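You operate a simulated robot arm through the tools that you are given. There is no shell and no other tool. Be economical: measure what you need, move in short steps, check, and stop when the job is done.

The job below is to be done with a simulated robot arm. You get a single attempt, and the scene is never put back.

JOB
Put the silver thumb screw from the steel top of the small winder on the left bay of the cream cabinet. Then take the bobbin on the second shelf from the bottom of the blue rack and put it away on the middle shelf of the grey cart. Then take the yellow card and leave it on the top of the grey cart. Then take the spool from the right end of the steel bench and leave it on the shelf under the steel bench. Then take the white cloth and put it on the packing table top beside the blue press. Then shut the middle bench drawer. Then open the orange bin lid. Do these in the order given. Set down upright: spool.

It is judged by the outcome, as a careful person would: the job done as asked, and still so three seconds after it is handed in. It fails if anything else is knocked over, pushed out of place, dropped, spilled or broken. A push-on lid holds only when it is set on centred and level and pressed home; a screw cap is set on level and turned clockwise until tight. Flat cloth is picked up by pressing the open fingertips on it (5 to 10 N) and closing them slowly along it; thin cloth reads only 2 to 8 mm in the jaws.

ROBOT AND FRAMES
A 7-joint arm with a fingered hand on a trunk, on a base that drives. Base frame: it is fixed to the floor where the robot stands at the start and does not move with it; the origin is under the middle of the robot, x ahead of it, y to its left, z up; the surface under the hand at the start is at about z = 95. Units: cm, rad, N and s.
With the tool pointing down near the work surface it reaches from about 20 to 66 cm from the robot's upright axis, wherever it stands. Its first joint turns from -2.007 to 2.007 rad. Places, roughly: bobbin [-175, 150, 50]; left bay of the cream cabinet [60, 50, 20]; middle bench drawer [140, -410, 70]; middle shelf of the grey cart [180, -310, 50]; orange bin lid [-280, 60, 60]; packing table top beside the blue press (17x65 cm) [-264, -118, 80]; shelf under the steel bench [-70, -460, 20]; spool [-100, -450, 75]; thumb screw [50, 0, 100]; top of the grey cart [180, -310, 90]; white cloth (7x9x3 cm) [-20, -480, 80]; yellow card [-150, -450, 125]. Payload 3.1 kg.
The tool frame sits at the grasp point between the pads (the TCP): z along the fingers, y along the line on which they close. The tips reach 2.2 cm beyond it. The gripper opens to 11.2 cm. The gripper's body begins 6 cm behind the TCP. The gripper is a hand of 3 fingers: y runs from the thumb to the fingers, the wrist lies at [0, 0, -21.8] in the tool frame.
Orientation is that of the tool frame in the base frame, as a unit quaternion [x, y, z, w]. With the fingers straight down and closing along the base's y, the tool's x points along the base's -x, its y along +y and its z along -z.

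CONTROLS
- The arm moves only by the tool apply_moves. Its argument "rows" is a list of rows, each a list of 6 numbers: the turn, a rotation vector about the tool's x, y, z in rad, then the shift along the tool's x, y, z in cm. In form: [[ax, ay, az, x, y, z], ...]. A call has 1 to 10 rows; each row shifts and turns the commanded pose from where the row before left it, along the tool's axes as they then stand. A row lasts 0.2 s, in which the tool goes at most 5 cm and 0.15 rad; a call with a longer step from one row to the next is refused whole. Where a pose cannot be reached the arm comes as near as it can. A force on the tool above 40 N (or 10 N above the force at the start of the call, whichever is more), or a blocked arm, ends the call early, and 0.2 s more pass. In this call time passes only in rows, and 0.2 s behind the last. It gives the time, the measured TCP pose, the force on the tool (base axes), the opening and the grip force at its end, in the units of the frame above (readings bear some noise), with the torque about the TCP (base axes, N m) and any sound that the robot's microphone picked up.
- Cameras (640 x 400 px; columns grow to the right, rows downward): "scene" is now at [0.55, 14.37, 164.99]; the picture's right is [-0.15, -0.99, 0.00], its down [-0.86, 0.13, -0.50] and it looks along [0.49, -0.08, -0.87] (base axes); focal length 262 px, centre (320, 200). "wrist" rides on the gripper at [6.6, 0.3, -8] in the tool frame; the picture's right is [-0.05, 1.00, 0.00], its down [-0.77, -0.04, -0.64] and it looks along [-0.64, -0.03, 0.77] (tool axes); focal length 275 px, centre (320, 200). There is no depth. A picture from a camera that has moved, and an enlarged one, comes with that camera's place and axes in the base frame and with its lens.
- camera(camera): a new picture of that camera. It takes no simulated time.
- slide_trunk(by): slides the trunk up (or, below 0, down) by that many cm; the arm and the scene camera ride with it, the base frame stays. It gives what a move gives, with no picture.
- base_move(legs): drives the robot by 1 to 6 legs, each [ahead, left, turn to the left] in cm, cm and rad, along the robot's own axes; the way and the turn of a leg run together, so that a leg with both is an arc; at most 150 cm and 3.142 rad a leg. The arm and the cameras ride along, it lands a little off, and it stops where it bumps. It gives what a move gives.
- set_fingers(finger1, finger2, thumb_bend): sets how far each is bent, from 0 (flat) to 100 (curled in); at 30 the hand is open as for a grip, at 70 the pads meet at the TCP. One left out holds its place. A second passes; each finger stops where it meets its share of the squeeze, and holds until it gets a number again. It is the only way to open and close the hand. It gives what a move gives, with no picture; readings hold the bend of each and the force on the fingers (four entries, about 0 where the hand has none), thumb and palm.
- aim_head(pan, tilt): turns the head with the scene camera to pan (to the left, within 2.705 rad either way) and tilt (down, from -0.506 to 1.204), counted from straight ahead of the robot. It gives what a move gives.
- inspect(camera, box): a new picture of the part [left, top, right, bottom] of that camera's present view, enlarged. It takes no simulated time.
- sign_off(): hands the job in; it is judged then, once.

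Go step by step. Nothing tells you exact positions but the pictures and the camera data: compare them with the known pose of the tool, close in by small moves and look again before you grip or let go. The budget is 186 turns and 156 pictures, counting those below and the enlarged ones. Unless the task says otherwise, let go and move clear before handing in.

The tools are called as a command line: name --pt "numbers of a row" for each row, then --argument value for the rest, lists and objects as JSON in quotes. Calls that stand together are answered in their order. apply_moves: Moves the arm, as the interface text tells. Its arguments: {"type":"object","properties":{"rows":{"type":"array"}},"required":["rows"]} The other tools are called the same way: slide_trunk (by) slides the trunk up or down; set_fingers (finger1, finger2, thumb_bend) moves the fingers one by one; base_move (legs) drives the base; aim_head (pan, tilt) turns the head that bears the scene camera; camera (camera) takes a picture; inspect (camera, box) takes an enlarged picture of a part of a camera's view; sign_off () hands the job in.

At the start:

```text
time_s: 0.0
tool_pos: [34.3, 24.52, 125.03]
ee_rot: [0.0, 1.0, 0.0, 0.0]
force: [-0.6, 0.6, 0.4]
wrist_torque: [0.01, -0.02, 0.01]
opening: 11.19
grasp_force: 0.2
shape: jaw
bend: [30.0, 30.0, 30.0]
finger forces: [0.0, 0.0, 0.1, 0.1, 0.0, 0.0]
trunk travel left (down, up): [-80.0, 19.0]
robot x, y, heading: [-0.07, 0.08, -0.003]
head pan, tilt: [-0.155, 1.052]
```

scene: 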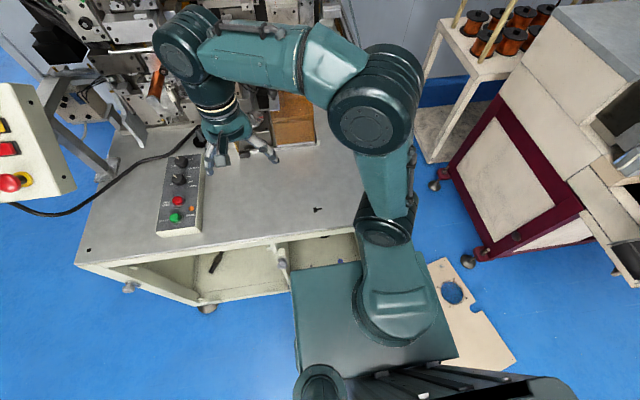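
wrist: 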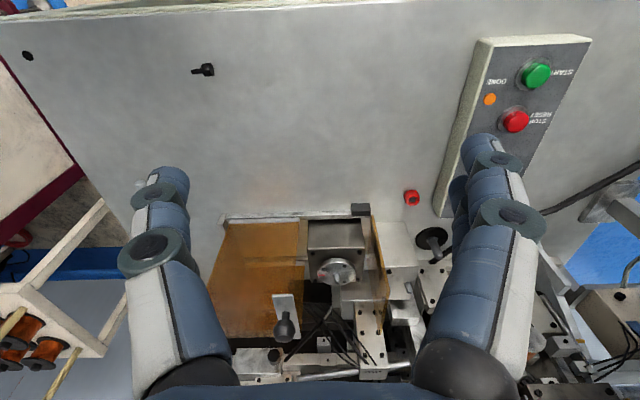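

The dark small item on the steel top may or may not be the silver thumb screw. I'll enlarge the views before moving anything.

inspect --camera "wrist" --box '[140, 30, 300, 130]'

inspect --camera "wrist" --box '[200, 190, 440, 390]'

inspect --camera "scene" --box '[80, 180, 400, 380]'

```text
4.00 times, centred on (220, 80) of wrist
camera zoom: at [27.64, 24.68, 133.13], right [0.05, 1.0, 0.0], down [0.77, -0.04, 0.64], along [0.64, -0.03, -0.77], focal length 1101 px, centre (720, 680)
```

zoom: 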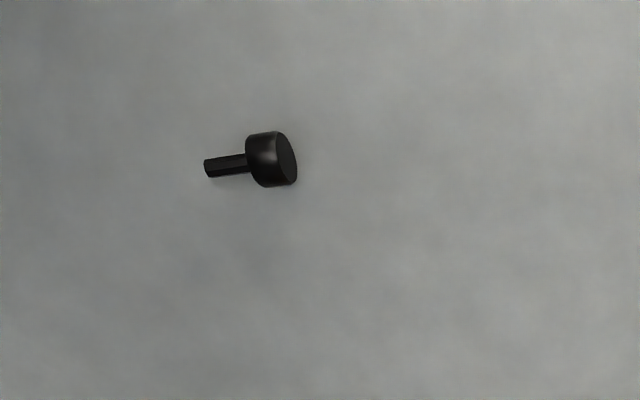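

```text
2.00 times, centred on (320, 290) of wrist
camera zoom: at [27.64, 24.68, 133.13], right [0.05, 1.0, 0.0], down [0.77, -0.04, 0.64], along [0.64, -0.03, -0.77], focal length 551 px, centre (320, 20)
```

zoom: 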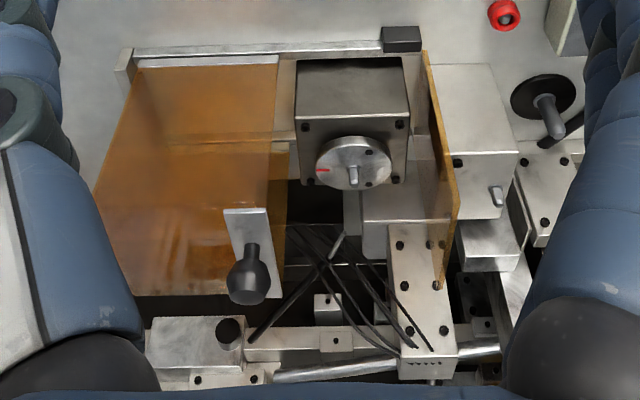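

```text
2.00 times, centred on (240, 280) of scene
camera zoom: at [0.55, 14.37, 164.99], right [-0.15, -0.99, 0.0], down [-0.86, 0.13, -0.5], along [0.49, -0.08, -0.87], focal length 525 px, centre (480, 40)
```

zoom: 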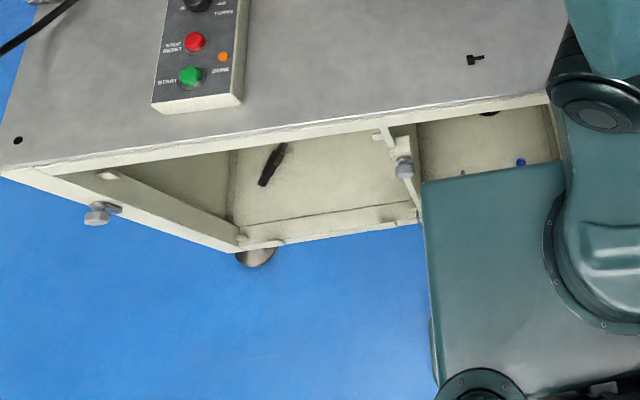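

Only the black screw is visible, so the silver one is probably hidden by the hand near (50, 0). I'll shift the hand to uncover that area.

apply_moves --pt "0 0 0 0 -4 0" --pt "0 0 0 0 -4 0" --pt "0 0 0 0 -4 0" --pt "0 0 0 0 -4 0"

camera --camera "wrist"

camera --camera "scene"

```text
time_s: 1.0
tool_pos: [34.2, 8.05, 125.06]
ee_rot: [0.0, 1.0, 0.001, 0.001]
force: [1.1, 0.0, -0.4]
wrist_torque: [0.01, -0.01, -0.02]
opening: 11.17
grasp_force: 0.0
shape: jaw
bend: [30.0, 30.0, 30.0]
finger forces: [0.0, 0.1, 0.1, 0.1, 0.0, 0.0]
trunk travel left (down, up): [-80.0, 19.0]
robot x, y, heading: [-0.22, 0.28, -0.001]
head pan, tilt: [-0.155, 1.052]
```

```text
150 pictures are left
camera wrist: at [27.57, 8.47, 133.16], right [0.05, 1.0, 0.0], down [0.77, -0.04, 0.64], along [0.64, -0.03, -0.77], focal length 275 px, centre (320, 200)
```

wrist: 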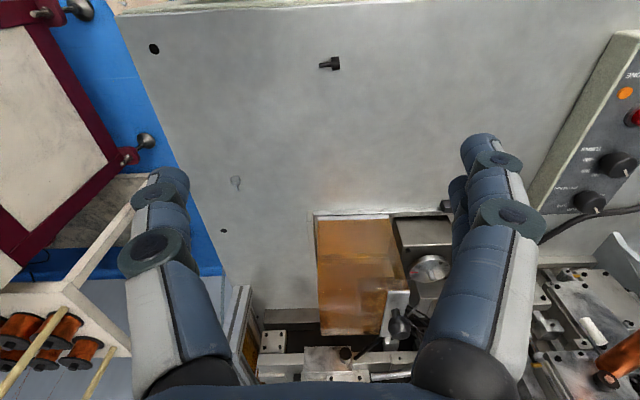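

```text
149 pictures are left
camera scene: at [0.46, 14.12, 165.02], right [-0.15, -0.99, 0.0], down [-0.86, 0.14, -0.5], along [0.49, -0.08, -0.87], focal length 262 px, centre (320, 200)
```

scene: 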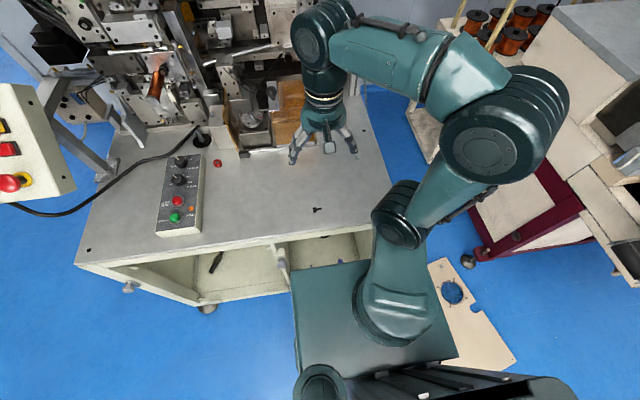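

inspect --camera "wrist" --box '[190, 150, 290, 250]'

```text
4.00 times, centred on (240, 200) of wrist
camera zoom: at [27.57, 8.47, 133.16], right [0.05, 1.0, 0.0], down [0.77, -0.04, 0.64], along [0.64, -0.03, -0.77], focal length 1101 px, centre (640, 200)
```

zoom: 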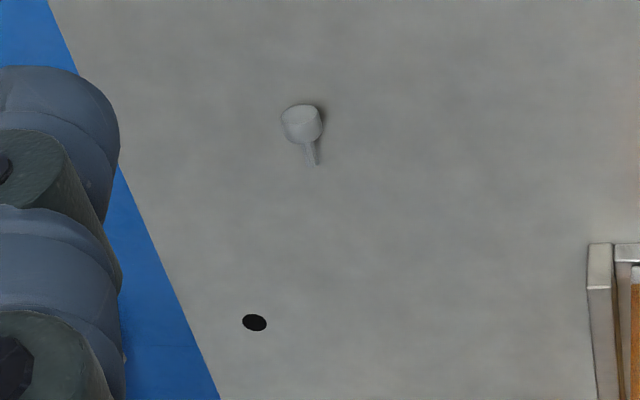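

The silver thumb screw lies near (54, -7), head towards me and stem pointing along +x. I'll move above it and look again.

apply_moves --pt "0 0 0 -3 -2.5 1.5" --pt "0 0 0 -3 -2.5 1.5" --pt "0 0 0 -3 -2.5 1.5" --pt "0 0 0 -3 -2.5 1.5" --pt "0 0 0 -3 -2.5 2" --pt "0 0 0 -3 -2.4 2" --pt "0 0 0 -1 0 3" --pt "0 0 0 0 0 3"

camera --camera "wrist"

```text
time_s: 2.8
tool_pos: [53.4, -6.41, 109.02]
ee_rot: [0.0, 1.0, 0.001, 0.0]
force: [-0.3, 0.1, 0.6]
wrist_torque: [-0.02, 0.0, -0.01]
opening: 11.19
grasp_force: 0.0
shape: jaw
bend: [30.0, 30.0, 30.0]
finger forces: [0.1, 0.0, 0.1, 0.0, 0.0, 0.0]
trunk travel left (down, up): [-80.0, 19.0]
robot x, y, heading: [0.21, -0.12, 0.002]
head pan, tilt: [-0.155, 1.052]
```

```text
147 pictures are left
camera wrist: at [46.72, -6.2, 117.13], right [0.05, 1.0, 0.0], down [0.77, -0.04, 0.64], along [0.63, -0.03, -0.77], focal length 275 px, centre (320, 200)
```

wrist: 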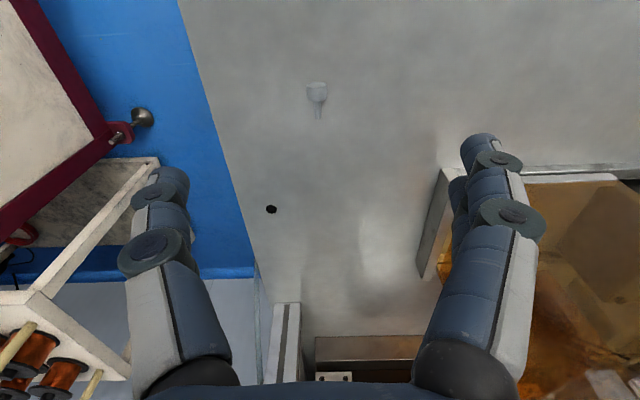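

The screw head is directly below at about (53.5, -6.7). I'll descend.

apply_moves --pt "0 0 0 0 -0.1 3" --pt "0 0 0 0 -0.1 3" --pt "0 0 0 0 -0.1 2.5" --pt "0 0 0 0 0 2"

camera --camera "wrist"

```text
time_s: 3.8
tool_pos: [53.29, -6.77, 98.61]
ee_rot: [-0.001, 1.0, -0.001, 0.0]
force: [0.8, 0.7, 0.4]
wrist_torque: [0.0, 0.02, -0.02]
opening: 11.19
grasp_force: 0.1
shape: jaw
bend: [30.0, 30.0, 30.0]
finger forces: [0.0, 0.0, 0.0, 0.0, 0.0, 0.0]
trunk travel left (down, up): [-80.0, 19.0]
robot x, y, heading: [0.22, 0.17, 0.0]
head pan, tilt: [-0.155, 1.052]
```

```text
146 pictures are left
camera wrist: at [46.62, -6.49, 106.64], right [0.05, 1.0, 0.0], down [0.77, -0.04, 0.64], along [0.64, -0.03, -0.77], focal length 275 px, centre (320, 200)
```

wrist: 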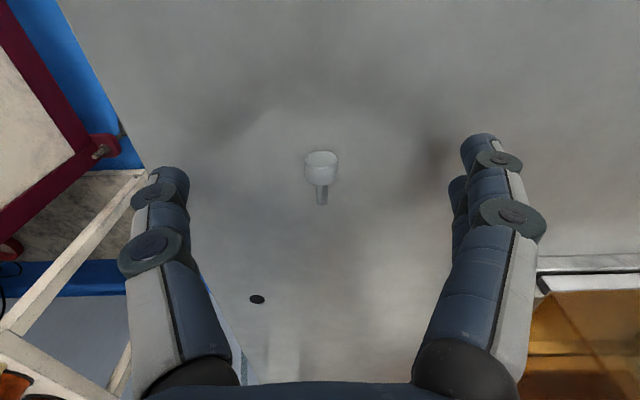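

Well aligned; a little lower, then close.

apply_moves --pt "0 0 0 -0.1 0 0.5" --pt "0 0 0 0 0 0.5"

set_fingers --finger1 60 --finger2 60 --thumb_bend 60

camera --camera "wrist"

```text
time_s: 4.4
tool_pos: [53.4, -6.75, 97.63]
ee_rot: [0.001, 1.0, 0.0, 0.0]
force: [0.7, -0.1, -0.1]
wrist_torque: [0.01, 0.01, 0.01]
opening: 11.18
grasp_force: 0.2
shape: jaw
bend: [30.0, 30.0, 30.0]
finger forces: [0.1, 0.0, 0.0, 0.0, 0.1, 0.0]
trunk travel left (down, up): [-80.0, 19.0]
robot x, y, heading: [-0.39, 0.14, 0.001]
head pan, tilt: [-0.155, 1.052]
```

```text
time_s: 5.4
tool_pos: [53.25, -6.85, 97.71]
ee_rot: [0.0, 1.0, 0.0, 0.002]
force: [-1.0, 0.4, 10.7]
wrist_torque: [0.06, 0.08, -0.04]
opening: 2.98
grasp_force: 5.4
shape: fingers
bend: [60.0, 60.0, 60.0]
finger forces: [4.8, 1.7, 0.1, 0.0, 4.6, 0.0]
trunk travel left (down, up): [-80.0, 19.0]
robot x, y, heading: [-0.15, -0.13, -0.003]
head pan, tilt: [-0.155, 1.052]
```

```text
145 pictures are left
camera wrist: at [46.55, -6.48, 105.75], right [0.05, 1.0, 0.0], down [0.77, -0.04, 0.64], along [0.64, -0.03, -0.77], focal length 275 px, centre (320, 200)
```

wrist: 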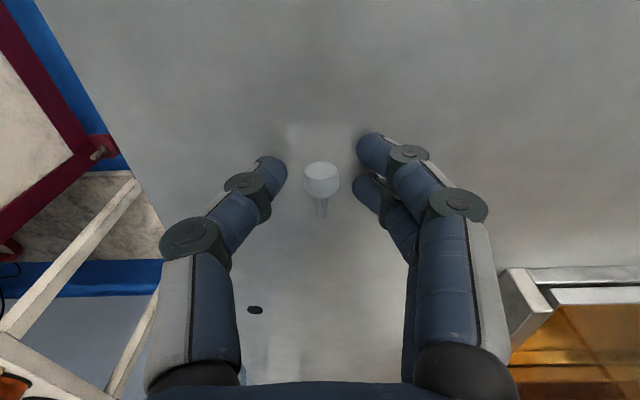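

The tips press the table slightly, so I'll raise a little and close fully.

apply_moves --pt "0 0 0 0 0 -0.5"

set_fingers --finger1 70 --finger2 70 --thumb_bend 70

camera --camera "wrist"

```text
time_s: 5.8
tool_pos: [53.23, -6.78, 97.97]
ee_rot: [0.0, 1.0, 0.0, -0.001]
force: [-0.1, 0.2, 0.5]
wrist_torque: [0.0, -0.01, 0.02]
opening: 2.77
grasp_force: 0.1
shape: fingers
bend: [60.0, 60.0, 60.0]
finger forces: [0.0, 0.1, 0.0, 0.1, 0.0, 0.1]
trunk travel left (down, up): [-80.0, 19.0]
robot x, y, heading: [0.13, -0.15, -0.005]
head pan, tilt: [-0.155, 1.052]
```

```text
time_s: 6.8
tool_pos: [53.28, -6.66, 98.05]
ee_rot: [0.0, 1.0, -0.001, 0.0]
force: [0.3, 0.1, -0.3]
wrist_torque: [0.03, -0.01, 0.0]
opening: 0.49
grasp_force: 1.6
shape: fingers
bend: [70.0, 67.0, 69.0]
finger forces: [0.0, 1.7, 0.0, 0.0, 1.5, 0.1]
trunk travel left (down, up): [-80.0, 19.0]
robot x, y, heading: [0.01, 0.08, 0.004]
head pan, tilt: [-0.155, 1.052]
```

```text
144 pictures are left
camera wrist: at [46.68, -6.51, 106.16], right [0.05, 1.0, 0.0], down [0.77, -0.04, 0.64], along [0.64, -0.03, -0.77], focal length 275 px, centre (320, 200)
```

wrist: 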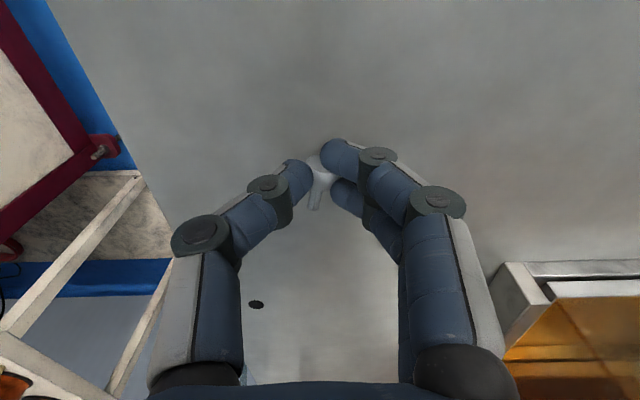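

set_fingers --finger1 80 --finger2 80 --thumb_bend 80

inspect --camera "wrist" --box '[240, 110, 400, 230]'

```text
time_s: 7.8
tool_pos: [53.34, -6.76, 98.14]
ee_rot: [0.0, 1.0, 0.0, -0.001]
force: [0.1, 0.3, 0.3]
wrist_torque: [0.0, -0.01, -0.01]
opening: 0.0
grasp_force: 9.9
shape: fingers
bend: [78.0, 72.0, 73.0]
finger forces: [0.0, 8.1, 0.1, 0.0, 11.6, 0.1]
trunk travel left (down, up): [-80.0, 19.0]
robot x, y, heading: [-0.03, -0.01, -0.0]
head pan, tilt: [-0.155, 1.052]
```

```text
3.33 times, centred on (320, 170) of wrist
camera zoom: at [46.69, -6.51, 106.16], right [0.05, 1.0, 0.0], down [0.77, -0.04, 0.64], along [0.64, -0.03, -0.77], focal length 918 px, centre (320, 300)
```

zoom: 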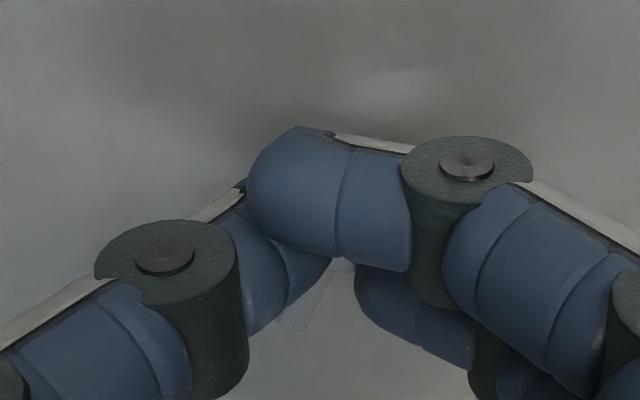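

The screw seems pinched by the thumb and finger 2. I'll lift slightly to check.

apply_moves --pt "0 0 0 0 0 -1" --pt "0 0 0 0 0 -2" --pt "0 0 0 0 0 -3"

inspect --camera "wrist" --box '[200, 80, 440, 260]'

```text
time_s: 8.6
tool_pos: [53.39, -6.81, 104.2]
ee_rot: [0.0, 1.0, 0.0, -0.001]
force: [0.3, -0.6, -0.5]
wrist_torque: [-0.01, 0.02, -0.01]
opening: 0.0
grasp_force: 9.8
shape: fingers
bend: [78.0, 72.0, 73.0]
finger forces: [0.0, 8.0, 0.0, 0.0, 11.6, 0.1]
trunk travel left (down, up): [-80.0, 19.0]
robot x, y, heading: [-0.11, 0.13, -0.002]
head pan, tilt: [-0.155, 1.052]
```

```text
2.22 times, centred on (320, 170) of wrist
camera zoom: at [46.63, -6.51, 112.25], right [0.05, 1.0, 0.0], down [0.77, -0.04, 0.64], along [0.64, -0.03, -0.77], focal length 612 px, centre (320, 267)
```

zoom: 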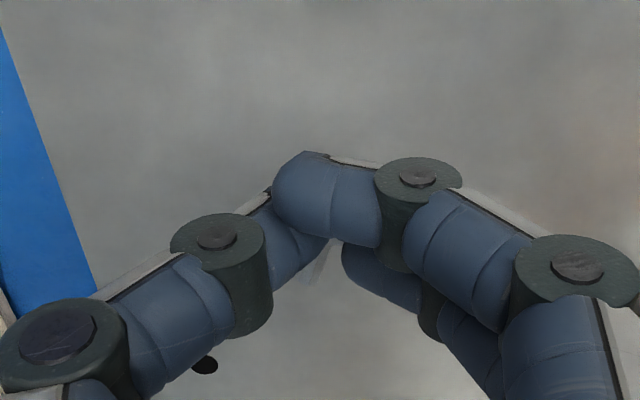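

The screw is in the hand. I'll retract with it, then look around to plan the driving.

apply_moves --pt "0 0 0 2 0 -4" --pt "0 0 0 3 0 -4" --pt "0 0 0 3 0 -4" --pt "0 0 0 4 0 -2" --pt "0 0 0 4 0 -2" --pt "0 0 0 3 0 0"

aim_head --pan 1.4 --tilt 0.5

camera --camera "scene"

aim_head --pan 2.65 --tilt 0.5

camera --camera "scene"

aim_head --pan -2.4 --tilt 0.5

camera --camera "scene"

aim_head --pan -1.3 --tilt 0.5

camera --camera "scene"

```text
time_s: 10.0
tool_pos: [34.19, -7.2, 120.14]
ee_rot: [0.002, 1.0, 0.001, 0.001]
force: [-0.2, -0.1, 0.0]
wrist_torque: [0.01, -0.04, 0.01]
opening: 0.02
grasp_force: 9.3
shape: fingers
bend: [78.0, 73.0, 74.0]
finger forces: [0.0, 7.3, 0.0, 0.1, 11.1, 0.0]
trunk travel left (down, up): [-80.0, 19.0]
robot x, y, heading: [-0.12, 0.17, -0.004]
head pan, tilt: [-0.155, 1.052]
```

```text
time_s: 11.6
tool_pos: [34.56, -6.78, 120.07]
ee_rot: [0.0, 1.0, 0.0, 0.0]
force: [-0.1, -0.1, -0.3]
wrist_torque: [0.04, -0.01, 0.04]
opening: 0.0
grasp_force: 8.9
shape: fingers
bend: [78.0, 73.0, 74.0]
finger forces: [0.1, 7.4, 0.1, 0.0, 11.0, 0.1]
trunk travel left (down, up): [-80.0, 19.0]
robot x, y, heading: [0.13, -0.17, -0.001]
head pan, tilt: [1.4, 0.499]
```

```text
141 pictures are left
camera scene: at [-4.44, 24.35, 169.46], right [0.99, -0.17, 0.0], down [-0.08, -0.47, -0.88], along [0.15, 0.86, -0.48], focal length 262 px, centre (320, 200)
```

scene: 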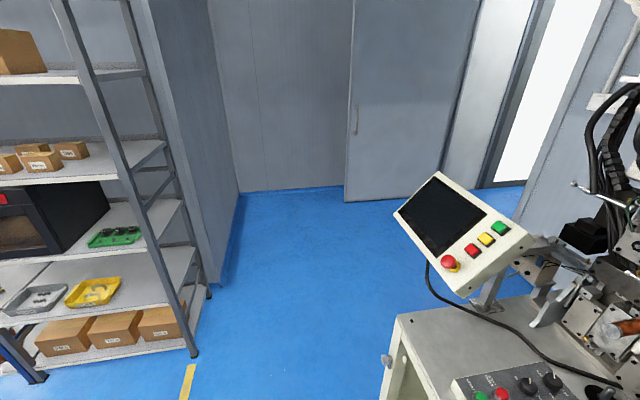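

```text
time_s: 13.1
tool_pos: [34.44, -6.87, 120.12]
ee_rot: [-0.001, 1.0, 0.0, 0.001]
force: [0.2, -0.6, -0.1]
wrist_torque: [-0.03, 0.0, 0.01]
opening: 0.0
grasp_force: 9.7
shape: fingers
bend: [78.0, 73.0, 74.0]
finger forces: [0.0, 7.3, 0.0, 0.0, 11.1, 0.1]
trunk travel left (down, up): [-80.0, 19.0]
robot x, y, heading: [-0.08, -0.23, -0.002]
head pan, tilt: [2.649, 0.499]
```

```text
140 pictures are left
camera scene: at [-14.02, 19.69, 169.46], right [0.47, 0.88, 0.0], down [0.42, -0.23, -0.88], along [-0.77, 0.42, -0.48], focal length 262 px, centre (320, 200)
```

scene: 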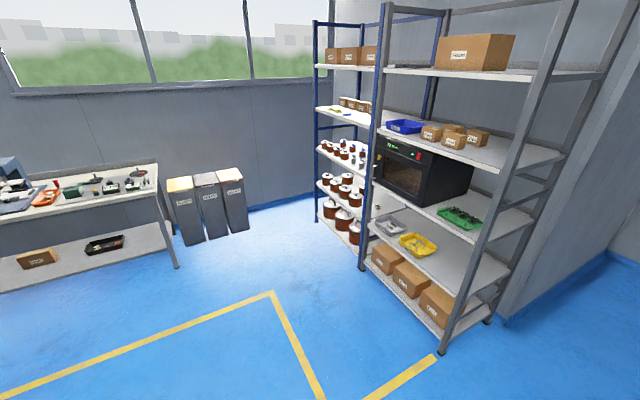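

```text
time_s: 17.0
tool_pos: [34.51, -6.82, 120.11]
ee_rot: [0.0, 1.0, 0.0, 0.0]
force: [0.1, 0.6, 0.3]
wrist_torque: [0.0, 0.01, 0.0]
opening: 0.0
grasp_force: 9.5
shape: fingers
bend: [78.0, 73.0, 74.0]
finger forces: [0.0, 7.3, 0.0, 0.0, 11.2, 0.0]
trunk travel left (down, up): [-80.0, 19.0]
robot x, y, heading: [0.25, 0.11, 0.001]
head pan, tilt: [-2.4, 0.499]
```

```text
139 pictures are left
camera scene: at [-12.71, 9.23, 169.46], right [-0.68, 0.74, 0.0], down [0.35, 0.32, -0.88], along [-0.65, -0.59, -0.48], focal length 262 px, centre (320, 200)
```

scene: 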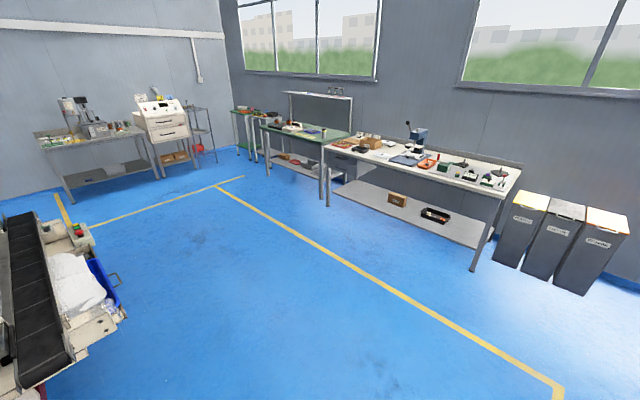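

```text
time_s: 18.4
tool_pos: [34.37, -6.79, 120.17]
ee_rot: [0.0, 1.0, 0.0, 0.0]
force: [-0.7, 0.2, -0.4]
wrist_torque: [-0.01, 0.0, 0.02]
opening: 0.0
grasp_force: 9.3
shape: fingers
bend: [78.0, 73.0, 74.0]
finger forces: [0.1, 7.3, 0.0, 0.0, 11.1, 0.0]
trunk travel left (down, up): [-80.0, 19.0]
robot x, y, heading: [0.14, -0.45, 0.003]
head pan, tilt: [-1.3, 0.499]
```

```text
138 pictures are left
camera scene: at [-3.58, 6.61, 169.46], right [-0.96, -0.27, 0.0], down [-0.13, 0.46, -0.88], along [0.23, -0.85, -0.48], focal length 262 px, centre (320, 200)
```

scene: 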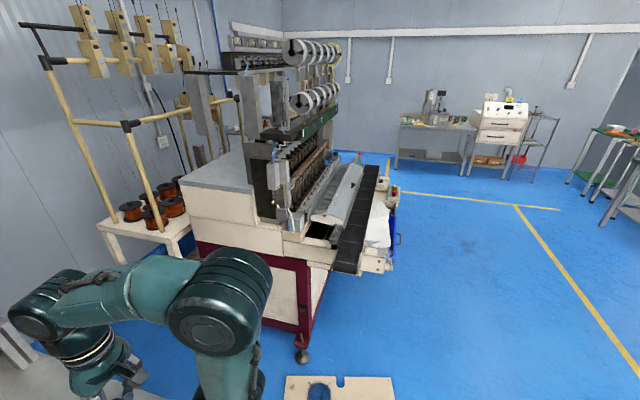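

The floor behind is free. I'll back up, sidestep left in front of the left bay, and look into it.

base_move --legs '[[-35, 0, 0], [0, 51, 0]]'

slide_trunk --by -60

aim_head --pan 0 --tilt 0.6

camera --camera "scene"

camera --camera "wrist"

```text
time_s: 23.3
tool_pos: [-0.93, 44.42, 120.24]
ee_rot: [0.0, 1.0, 0.0, 0.0]
force: [-0.6, -0.1, 0.4]
wrist_torque: [-0.01, 0.02, -0.03]
opening: 0.0
grasp_force: 9.1
shape: fingers
bend: [78.0, 73.0, 74.0]
finger forces: [0.0, 7.3, 0.1, 0.0, 11.1, 0.0]
trunk travel left (down, up): [-80.0, 19.0]
robot x, y, heading: [-35.23, 51.39, 0.0]
head pan, tilt: [-1.3, 0.499]
```

```text
refused: -60 is not a number from -40 to 40
```

```text
time_s: 24.7
tool_pos: [-0.99, 44.4, 120.02]
ee_rot: [0.0, 1.0, 0.001, 0.0]
force: [0.0, 0.0, 0.7]
wrist_torque: [0.03, -0.03, 0.01]
opening: 0.01
grasp_force: 9.4
shape: fingers
bend: [78.0, 73.0, 74.0]
finger forces: [0.1, 7.3, 0.1, 0.0, 11.0, 0.0]
trunk travel left (down, up): [-80.0, 19.0]
robot x, y, heading: [-35.75, 51.26, 0.002]
head pan, tilt: [0.0, 0.6]
```

```text
137 pictures are left
camera scene: at [-32.52, 66.63, 168.56], right [0.0, -1.0, 0.0], down [-0.56, 0.0, -0.83], along [0.83, 0.0, -0.56], focal length 262 px, centre (320, 200)
```

scene: 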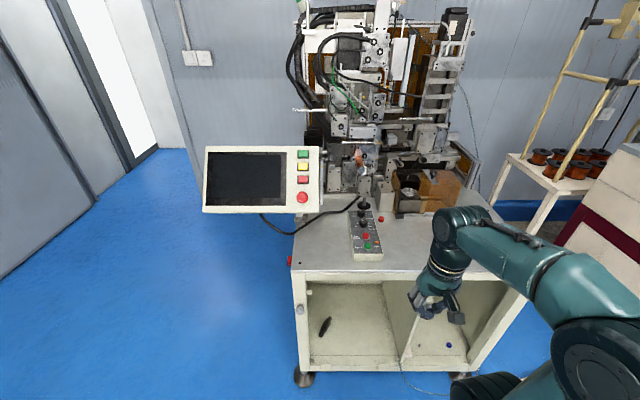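

```text
136 pictures are left
camera wrist: at [-7.61, 44.66, 128.27], right [0.05, 1.0, 0.0], down [0.77, -0.04, 0.64], along [0.64, -0.03, -0.77], focal length 275 px, centre (320, 200)
```

wrist: 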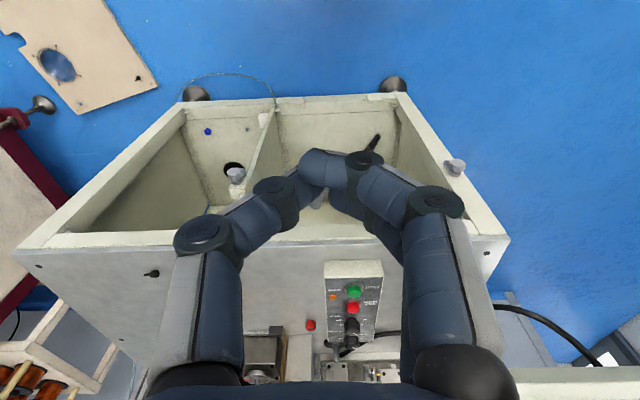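

The left bay runs about y 22–72 with its floor at z≈20, and the screwdriver lies at about (52, 65). I'll lower the trunk and tilt the hand forward.

slide_trunk --by -40

slide_trunk --by -32

apply_moves --pt "0 -0.15 0 -1 0 0" --pt "0 -0.15 0 -1 0 0" --pt "0 -0.15 0 -1 0 0" --pt "0 -0.15 0 -1 0 0" --pt "0 -0.15 0 -1 0 0"

camera --camera "wrist"

camera --camera "scene"

```text
time_s: 28.6
tool_pos: [-0.94, 44.36, 80.21]
ee_rot: [-0.001, 1.0, 0.0, 0.0]
force: [-0.1, -0.3, -1.1]
wrist_torque: [0.0, 0.01, 0.0]
opening: 0.0
grasp_force: 9.7
shape: fingers
bend: [78.0, 73.0, 74.0]
finger forces: [0.1, 7.3, 0.0, 0.0, 11.1, 0.1]
trunk travel left (down, up): [-40.0, 59.0]
robot x, y, heading: [-35.29, 50.76, -0.002]
head pan, tilt: [0.0, 0.6]
```

```text
time_s: 31.7
tool_pos: [-1.03, 44.43, 48.13]
ee_rot: [0.0, 1.0, 0.0, 0.001]
force: [0.3, -0.7, 0.2]
wrist_torque: [0.02, 0.03, -0.03]
opening: 0.01
grasp_force: 9.5
shape: fingers
bend: [78.0, 73.0, 74.0]
finger forces: [0.1, 7.3, 0.1, 0.1, 11.0, 0.0]
trunk travel left (down, up): [-8.0, 91.0]
robot x, y, heading: [-35.19, 51.46, 0.002]
head pan, tilt: [0.0, 0.6]
```

```text
time_s: 32.9
tool_pos: [3.74, 44.4, 49.61]
ee_rot: [-0.001, 0.93, 0.001, 0.367]
force: [-1.2, -0.2, 0.0]
wrist_torque: [0.02, 0.01, -0.04]
opening: 0.0
grasp_force: 0.0
shape: fingers
bend: [78.0, 76.0, 75.0]
finger forces: [0.0, 0.1, 0.0, 0.0, 0.0, 0.0]
trunk travel left (down, up): [-8.0, 91.0]
robot x, y, heading: [-35.51, 51.25, -0.004]
head pan, tilt: [0.0, 0.6]
```

```text
135 pictures are left
camera wrist: at [-6.66, 44.63, 51.04], right [0.03, 1.0, 0.03], down [0.13, -0.04, 0.99], along [0.99, -0.03, -0.13], focal length 275 px, centre (320, 200)
```

wrist: 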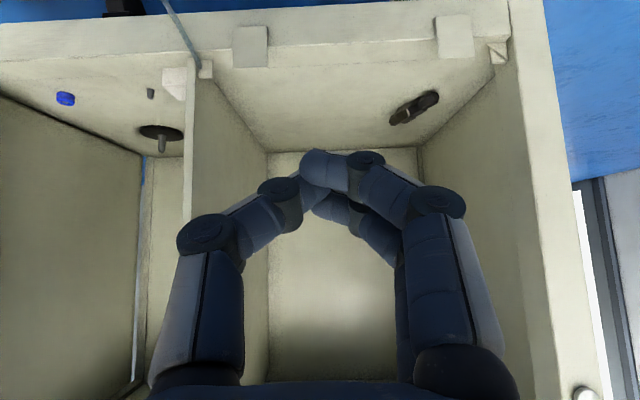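

```text
134 pictures are left
camera scene: at [-32.53, 66.64, 96.55], right [0.0, -1.0, 0.0], down [-0.56, 0.0, -0.83], along [0.83, 0.0, -0.56], focal length 262 px, centre (320, 200)
```

scene: 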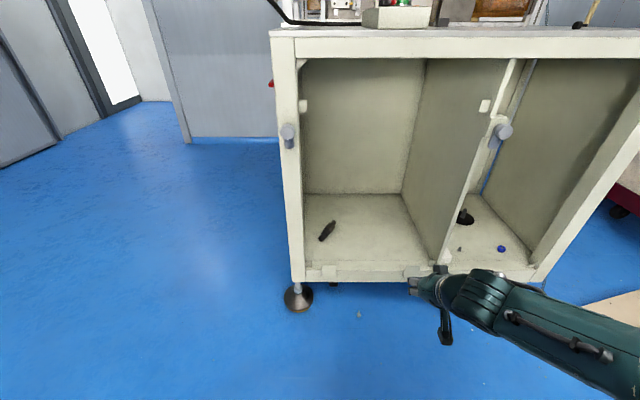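

The screw slipped out during tilting, and there is a small silver thing on the floor in front of the cabinet. I'll look closely.

inspect --camera "scene" --box '[300, 260, 420, 340]'

inspect --camera "wrist" --box '[220, 120, 420, 240]'

```text
5.00 times, centred on (360, 300) of scene
camera zoom: at [-32.53, 66.64, 96.55], right [0.0, -1.0, 0.0], down [-0.56, 0.0, -0.83], along [0.83, 0.0, -0.56], focal length 1312 px, centre (120, -300)
```

zoom: 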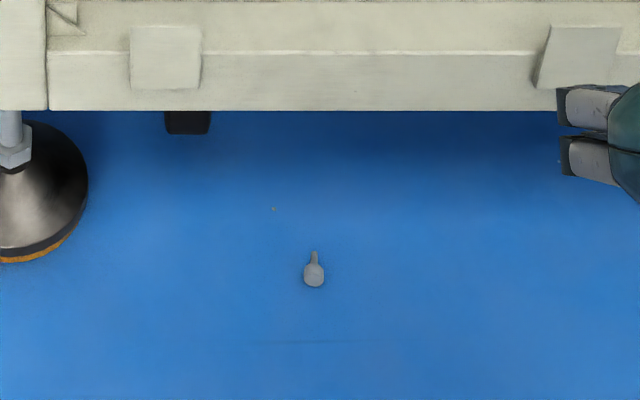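

```text
3.20 times, centred on (320, 180) of wrist
camera zoom: at [-6.66, 44.63, 51.04], right [0.03, 1.0, 0.03], down [0.13, -0.04, 0.99], along [0.99, -0.03, -0.13], focal length 881 px, centre (320, 264)
```

zoom: 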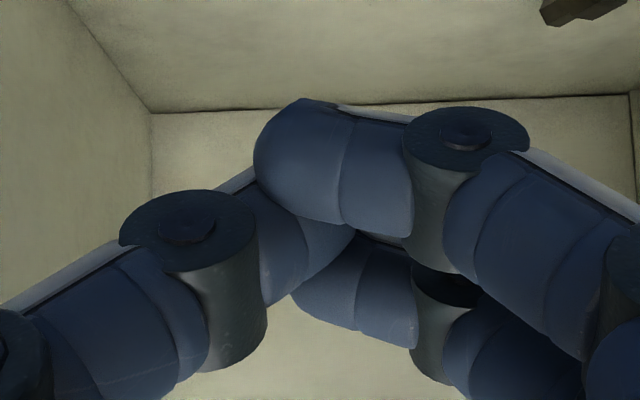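

The screw lies on the floor at about (28, 51), stem pointing towards the cabinet. I'll open the hand, set a 0.5 rad forward tilt that clears the cabinet front, and lower and approach it.

set_fingers --finger1 30 --finger2 30 --thumb_bend 30

base_move --legs '[[10, 0, 0]]'

slide_trunk --by -8

apply_moves --pt "0 0.125 0 0 2 2" --pt "0 0.125 0 0 2 2" --pt "0 0 0 -1 1.5 4" --pt "0 0 0 0 1.3 4"

camera --camera "wrist"

camera --camera "scene"

```text
time_s: 33.9
tool_pos: [3.84, 44.17, 49.49]
ee_rot: [0.0, 0.93, 0.0, 0.367]
force: [-0.1, 1.0, -0.3]
wrist_torque: [0.01, 0.01, -0.01]
opening: 11.11
grasp_force: 0.1
shape: fingers
bend: [30.0, 30.0, 30.0]
finger forces: [0.1, 0.0, 0.0, 0.0, 0.1, 0.0]
trunk travel left (down, up): [-8.0, 91.0]
robot x, y, heading: [-35.6, 51.68, 0.002]
head pan, tilt: [0.0, 0.6]
```

```text
time_s: 35.1
tool_pos: [13.69, 44.34, 49.67]
ee_rot: [0.0, 0.93, 0.0, 0.367]
force: [-0.1, 0.1, 0.2]
wrist_torque: [0.03, 0.0, -0.03]
opening: 11.14
grasp_force: 0.0
shape: fingers
bend: [30.0, 30.0, 30.0]
finger forces: [0.0, 0.0, 0.0, 0.0, 0.0, 0.0]
trunk travel left (down, up): [-8.0, 91.0]
robot x, y, heading: [-25.66, 50.9, 0.001]
head pan, tilt: [0.0, 0.6]
```

```text
time_s: 36.2
tool_pos: [13.72, 44.24, 41.56]
ee_rot: [0.0, 0.93, 0.0, 0.366]
force: [0.5, 0.8, 0.1]
wrist_torque: [0.02, -0.04, 0.01]
opening: 11.13
grasp_force: 0.1
shape: fingers
bend: [30.0, 30.0, 30.0]
finger forces: [0.0, 0.1, 0.0, 0.0, 0.0, 0.0]
trunk travel left (down, up): [0.0, 99.0]
robot x, y, heading: [-25.55, 51.09, -0.001]
head pan, tilt: [0.0, 0.6]
```

```text
time_s: 37.2
tool_pos: [20.86, 50.9, 31.92]
ee_rot: [0.001, 0.969, 0.0, 0.247]
force: [0.2, 0.7, -0.8]
wrist_torque: [0.03, 0.0, 0.03]
opening: 11.15
grasp_force: 0.1
shape: fingers
bend: [30.0, 30.0, 30.0]
finger forces: [0.0, 0.0, 0.1, 0.1, 0.0, 0.1]
trunk travel left (down, up): [0.0, 99.0]
robot x, y, heading: [-25.42, 51.03, 0.002]
head pan, tilt: [0.0, 0.6]
```

```text
131 pictures are left
camera wrist: at [11.2, 51.3, 35.89], right [0.04, 1.0, 0.02], down [0.37, -0.04, 0.93], along [0.93, -0.03, -0.37], focal length 275 px, centre (320, 200)
```

wrist: 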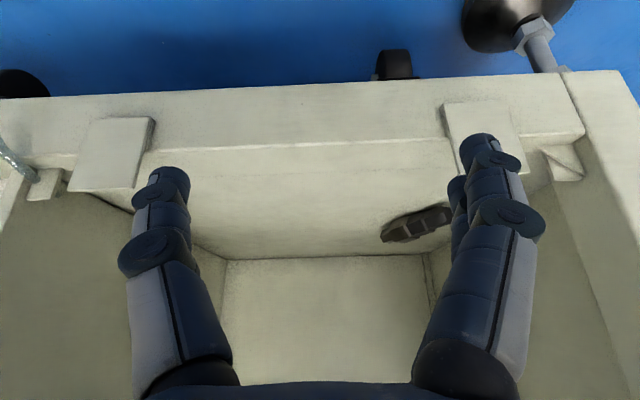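

```text
130 pictures are left
camera scene: at [-22.58, 66.63, 88.56], right [0.0, -1.0, 0.0], down [-0.56, 0.0, -0.83], along [0.83, 0.0, -0.56], focal length 262 px, centre (320, 200)
```

scene: 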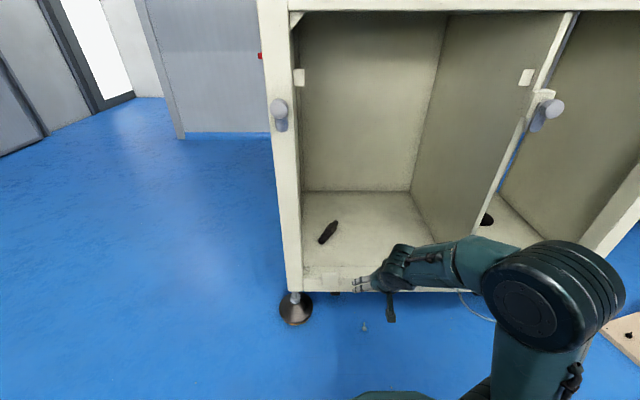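

apply_moves --pt "0 0 0 1.78 0.07 3.78" --pt "0 0 0 1.78 0.07 3.78" --pt "0 0 0 1.78 0.07 3.78" --pt "0 0 0 1.78 0.07 3.78" --pt "0 0 0 1.78 0.07 3.78" --pt "0 0 0 1.78 0.07 3.78"

camera --camera "wrist"

```text
time_s: 38.6
tool_pos: [22.45, 51.4, 7.02]
ee_rot: [0.0, 0.969, 0.0, 0.247]
force: [-0.5, 0.5, 0.7]
wrist_torque: [-0.03, 0.0, 0.0]
opening: 11.13
grasp_force: 0.1
shape: fingers
bend: [30.0, 30.0, 30.0]
finger forces: [0.0, 0.1, 0.1, 0.0, 0.1, 0.0]
trunk travel left (down, up): [0.0, 99.0]
robot x, y, heading: [-25.52, 51.09, -0.0]
head pan, tilt: [0.0, 0.6]
```

```text
129 pictures are left
camera wrist: at [12.68, 51.74, 10.94], right [0.04, 1.0, 0.02], down [0.37, -0.04, 0.93], along [0.93, -0.03, -0.37], focal length 275 px, centre (320, 200)
```

wrist: 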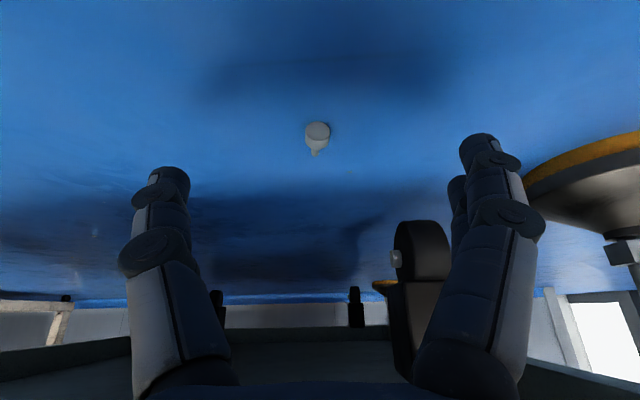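

apply_moves --pt "0 0 0 -0.6 -0.05 2" --pt "0 0 0 -0.6 -0.05 2"

camera --camera "wrist"

```text
time_s: 39.2
tool_pos: [25.3, 51.44, 4.1]
ee_rot: [0.0, 0.969, 0.0, 0.247]
force: [0.8, 0.4, 0.3]
wrist_torque: [-0.03, 0.03, 0.01]
opening: 11.14
grasp_force: 0.0
shape: fingers
bend: [30.0, 30.0, 30.0]
finger forces: [0.0, 0.0, 0.1, 0.0, 0.0, 0.1]
trunk travel left (down, up): [0.0, 99.0]
robot x, y, heading: [-25.17, 51.1, -0.001]
head pan, tilt: [0.0, 0.6]
```

```text
128 pictures are left
camera wrist: at [15.66, 51.71, 7.99], right [0.04, 1.0, 0.02], down [0.37, -0.04, 0.93], along [0.93, -0.03, -0.37], focal length 275 px, centre (320, 200)
```

wrist: 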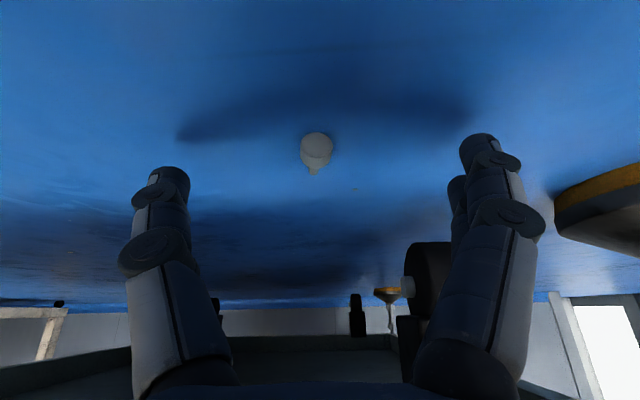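

apply_moves --pt "0 0 0 0.2 -0.05 0.7" --pt "0 0 0 0.2 -0.05 0.6"

set_fingers --finger1 58 --finger2 58 --thumb_bend 58

camera --camera "wrist"

```text
time_s: 39.9
tool_pos: [25.63, 51.31, 2.77]
ee_rot: [0.0, 0.969, 0.0, 0.246]
force: [-0.4, 0.3, 0.0]
wrist_torque: [0.0, 0.02, -0.01]
opening: 11.12
grasp_force: 0.1
shape: fingers
bend: [30.0, 30.0, 30.0]
finger forces: [0.1, 0.0, 0.1, 0.0, 0.1, 0.0]
trunk travel left (down, up): [0.0, 99.0]
robot x, y, heading: [-25.2, 51.48, -0.003]
head pan, tilt: [0.0, 0.6]
```

```text
time_s: 40.9
tool_pos: [25.75, 51.35, 2.85]
ee_rot: [0.0, 0.969, 0.001, 0.249]
force: [4.7, 6.6, 14.0]
wrist_torque: [0.89, -0.1, -0.22]
opening: 5.61
grasp_force: 7.1
shape: fingers
bend: [45.0, 57.0, 57.0]
finger forces: [14.1, 0.0, 0.0, 0.0, 0.1, 0.0]
trunk travel left (down, up): [0.0, 99.0]
robot x, y, heading: [-25.29, 51.49, 0.001]
head pan, tilt: [0.0, 0.6]
```

```text
127 pictures are left
camera wrist: at [16.01, 51.7, 6.79], right [0.04, 1.0, 0.02], down [0.37, -0.04, 0.93], along [0.93, -0.03, -0.37], focal length 275 px, centre (320, 200)
```

wrist: 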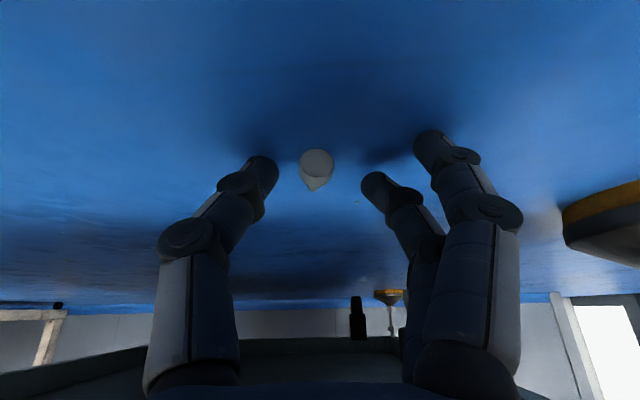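

Finger 1 hits the floor because of the tilt. There's room for a smaller tilt, so I'll open, reduce it to 0.2 rad and retry.

set_fingers --finger1 40 --finger2 40 --thumb_bend 40

apply_moves --pt "0 0.15 0 0 0 -0.5" --pt "0 0.15 0 0 0 0" --pt "0 0 0 -0.5 0 0.5"

set_fingers --finger1 58 --finger2 58 --thumb_bend 58

camera --camera "wrist"

```text
time_s: 41.9
tool_pos: [25.6, 51.41, 2.9]
ee_rot: [0.001, 0.969, 0.0, 0.248]
force: [8.1, -3.8, 17.0]
wrist_torque: [0.73, -0.26, -0.41]
opening: 8.08
grasp_force: 8.4
shape: fingers
bend: [43.0, 40.0, 40.0]
finger forces: [17.4, 0.1, 0.0, 0.0, 0.0, 0.0]
trunk travel left (down, up): [0.0, 99.0]
robot x, y, heading: [-25.19, 51.06, 0.001]
head pan, tilt: [0.0, 0.6]
```

```text
time_s: 42.6
tool_pos: [26.06, 51.34, 2.83]
ee_rot: [-0.001, 0.995, 0.0, 0.098]
force: [-0.3, 0.0, 0.5]
wrist_torque: [-0.01, 0.0, 0.03]
opening: 8.35
grasp_force: 0.2
shape: fingers
bend: [40.0, 40.0, 40.0]
finger forces: [0.1, 0.1, 0.1, 0.0, 0.1, 0.0]
trunk travel left (down, up): [0.0, 99.0]
robot x, y, heading: [-25.22, 51.19, 0.001]
head pan, tilt: [0.0, 0.6]
```

```text
time_s: 43.6
tool_pos: [26.17, 51.33, 2.78]
ee_rot: [-0.001, 0.995, 0.001, 0.101]
force: [1.2, 5.7, 11.6]
wrist_torque: [0.69, 0.07, -0.07]
opening: 5.24
grasp_force: 5.6
shape: fingers
bend: [48.0, 57.0, 57.0]
finger forces: [11.2, 0.0, 0.0, 0.0, 0.0, 0.0]
trunk travel left (down, up): [0.0, 99.0]
robot x, y, heading: [-25.3, 51.46, 0.004]
head pan, tilt: [0.0, 0.6]
```

```text
126 pictures are left
camera wrist: at [17.94, 51.69, 9.45], right [0.05, 1.0, 0.01], down [0.63, -0.04, 0.78], along [0.78, -0.03, -0.63], focal length 275 px, centre (320, 200)
```

wrist: 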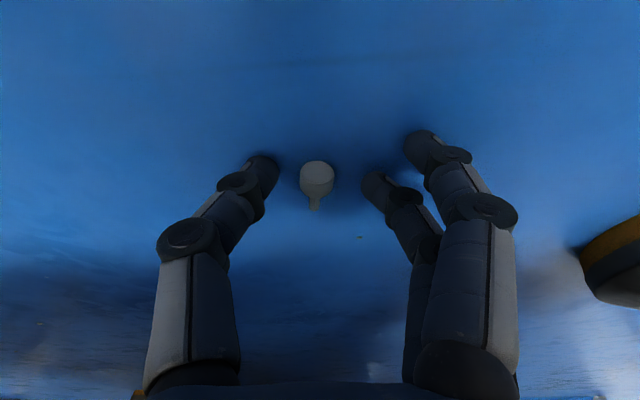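

apply_moves --pt "0 0 0 -0.4 -0.1 -0.5"

set_fingers --finger1 62 --finger2 62 --thumb_bend 62

camera --camera "wrist"

```text
time_s: 44.0
tool_pos: [26.28, 51.16, 3.29]
ee_rot: [0.002, 0.995, -0.001, 0.099]
force: [0.7, -0.4, -0.1]
wrist_torque: [0.03, -0.02, 0.0]
opening: 3.6
grasp_force: 0.0
shape: fingers
bend: [57.0, 57.0, 57.0]
finger forces: [0.0, 0.0, 0.0, 0.0, 0.0, 0.1]
trunk travel left (down, up): [0.0, 99.0]
robot x, y, heading: [-25.33, 51.48, -0.001]
head pan, tilt: [0.0, 0.6]
```

```text
time_s: 45.0
tool_pos: [26.33, 51.3, 3.4]
ee_rot: [0.0, 0.995, 0.0, 0.099]
force: [0.0, 0.3, 0.2]
wrist_torque: [0.03, -0.01, -0.01]
opening: 2.24
grasp_force: 0.1
shape: fingers
bend: [62.0, 62.0, 62.0]
finger forces: [0.0, 0.0, 0.0, 0.0, 0.0, 0.0]
trunk travel left (down, up): [0.0, 99.0]
robot x, y, heading: [-25.8, 51.08, 0.003]
head pan, tilt: [0.0, 0.6]
```

```text
125 pictures are left
camera wrist: at [18.18, 51.56, 9.96], right [0.05, 1.0, 0.01], down [0.63, -0.04, 0.78], along [0.78, -0.03, -0.63], focal length 275 px, centre (320, 200)
```

wrist: 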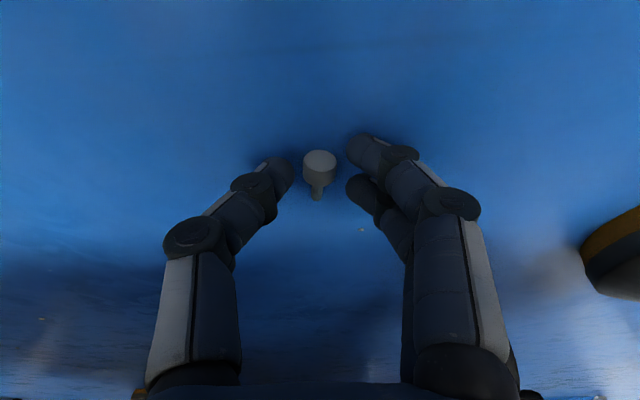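

Head now sits in front of the gap between both fingers. Slightly lower, then a firm close.

apply_moves --pt "0 0 0 0 0 0.3"

set_fingers --finger1 72 --finger2 72 --thumb_bend 72

set_fingers --finger1 100 --finger2 100 --thumb_bend 100

inspect --camera "wrist" --box '[240, 110, 400, 230]'

```text
time_s: 45.5
tool_pos: [26.31, 51.32, 2.96]
ee_rot: [0.0, 0.995, 0.0, 0.1]
force: [-0.1, 0.3, 0.0]
wrist_torque: [-0.02, -0.02, 0.02]
opening: 2.21
grasp_force: 0.0
shape: fingers
bend: [62.0, 62.0, 62.0]
finger forces: [0.0, 0.0, 0.1, 0.1, 0.0, 0.0]
trunk travel left (down, up): [0.0, 99.0]
robot x, y, heading: [-25.53, 51.35, -0.003]
head pan, tilt: [0.0, 0.6]
```

```text
time_s: 46.5
tool_pos: [26.29, 51.34, 2.96]
ee_rot: [0.0, 0.995, 0.0, 0.1]
force: [-0.4, -0.3, 0.6]
wrist_torque: [-0.03, 0.02, -0.01]
opening: 0.01
grasp_force: 2.1
shape: fingers
bend: [72.0, 70.0, 71.0]
finger forces: [0.0, 2.5, 0.0, 0.0, 2.2, 0.0]
trunk travel left (down, up): [0.0, 99.0]
robot x, y, heading: [-25.41, 51.59, -0.002]
head pan, tilt: [0.0, 0.6]
```

```text
time_s: 47.5
tool_pos: [26.41, 51.22, 3.12]
ee_rot: [0.0, 0.995, 0.0, 0.099]
force: [-0.2, 0.0, 0.8]
wrist_torque: [0.0, -0.02, 0.02]
opening: 0.59
grasp_force: 0.0
shape: fingers
bend: [92.0, 84.0, 92.0]
finger forces: [0.1, 0.0, 0.1, 0.0, 0.1, 0.0]
trunk travel left (down, up): [0.0, 99.0]
robot x, y, heading: [-25.24, 51.17, -0.0]
head pan, tilt: [0.0, 0.6]
```

```text
3.33 times, centred on (320, 170) of wrist
camera zoom: at [18.24, 51.56, 9.68], right [0.05, 1.0, 0.01], down [0.63, -0.04, 0.78], along [0.78, -0.03, -0.63], focal length 918 px, centre (320, 300)
```

zoom: 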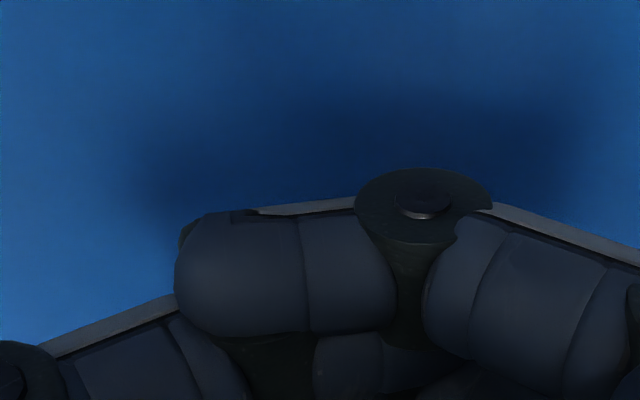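

Over-closing seems to have squeezed the screw out, probably because the tips were too high on the head. I'll open and look.

set_fingers --finger1 30 --finger2 30 --thumb_bend 30

camera --camera "wrist"

```text
time_s: 48.5
tool_pos: [26.31, 51.24, 3.08]
ee_rot: [0.0, 0.995, 0.0, 0.099]
force: [0.6, 0.2, -0.3]
wrist_torque: [0.01, 0.0, -0.01]
opening: 11.13
grasp_force: 0.1
shape: fingers
bend: [30.0, 30.0, 30.0]
finger forces: [0.0, 0.0, 0.0, 0.0, 0.0, 0.0]
trunk travel left (down, up): [0.0, 99.0]
robot x, y, heading: [-25.51, 51.24, -0.001]
head pan, tilt: [0.0, 0.6]
```

```text
123 pictures are left
camera wrist: at [18.24, 51.55, 9.68], right [0.05, 1.0, 0.01], down [0.63, -0.04, 0.78], along [0.78, -0.03, -0.63], focal length 275 px, centre (320, 200)
```

wrist: 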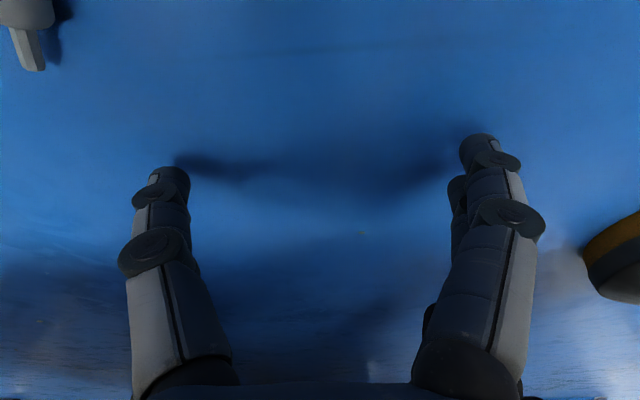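

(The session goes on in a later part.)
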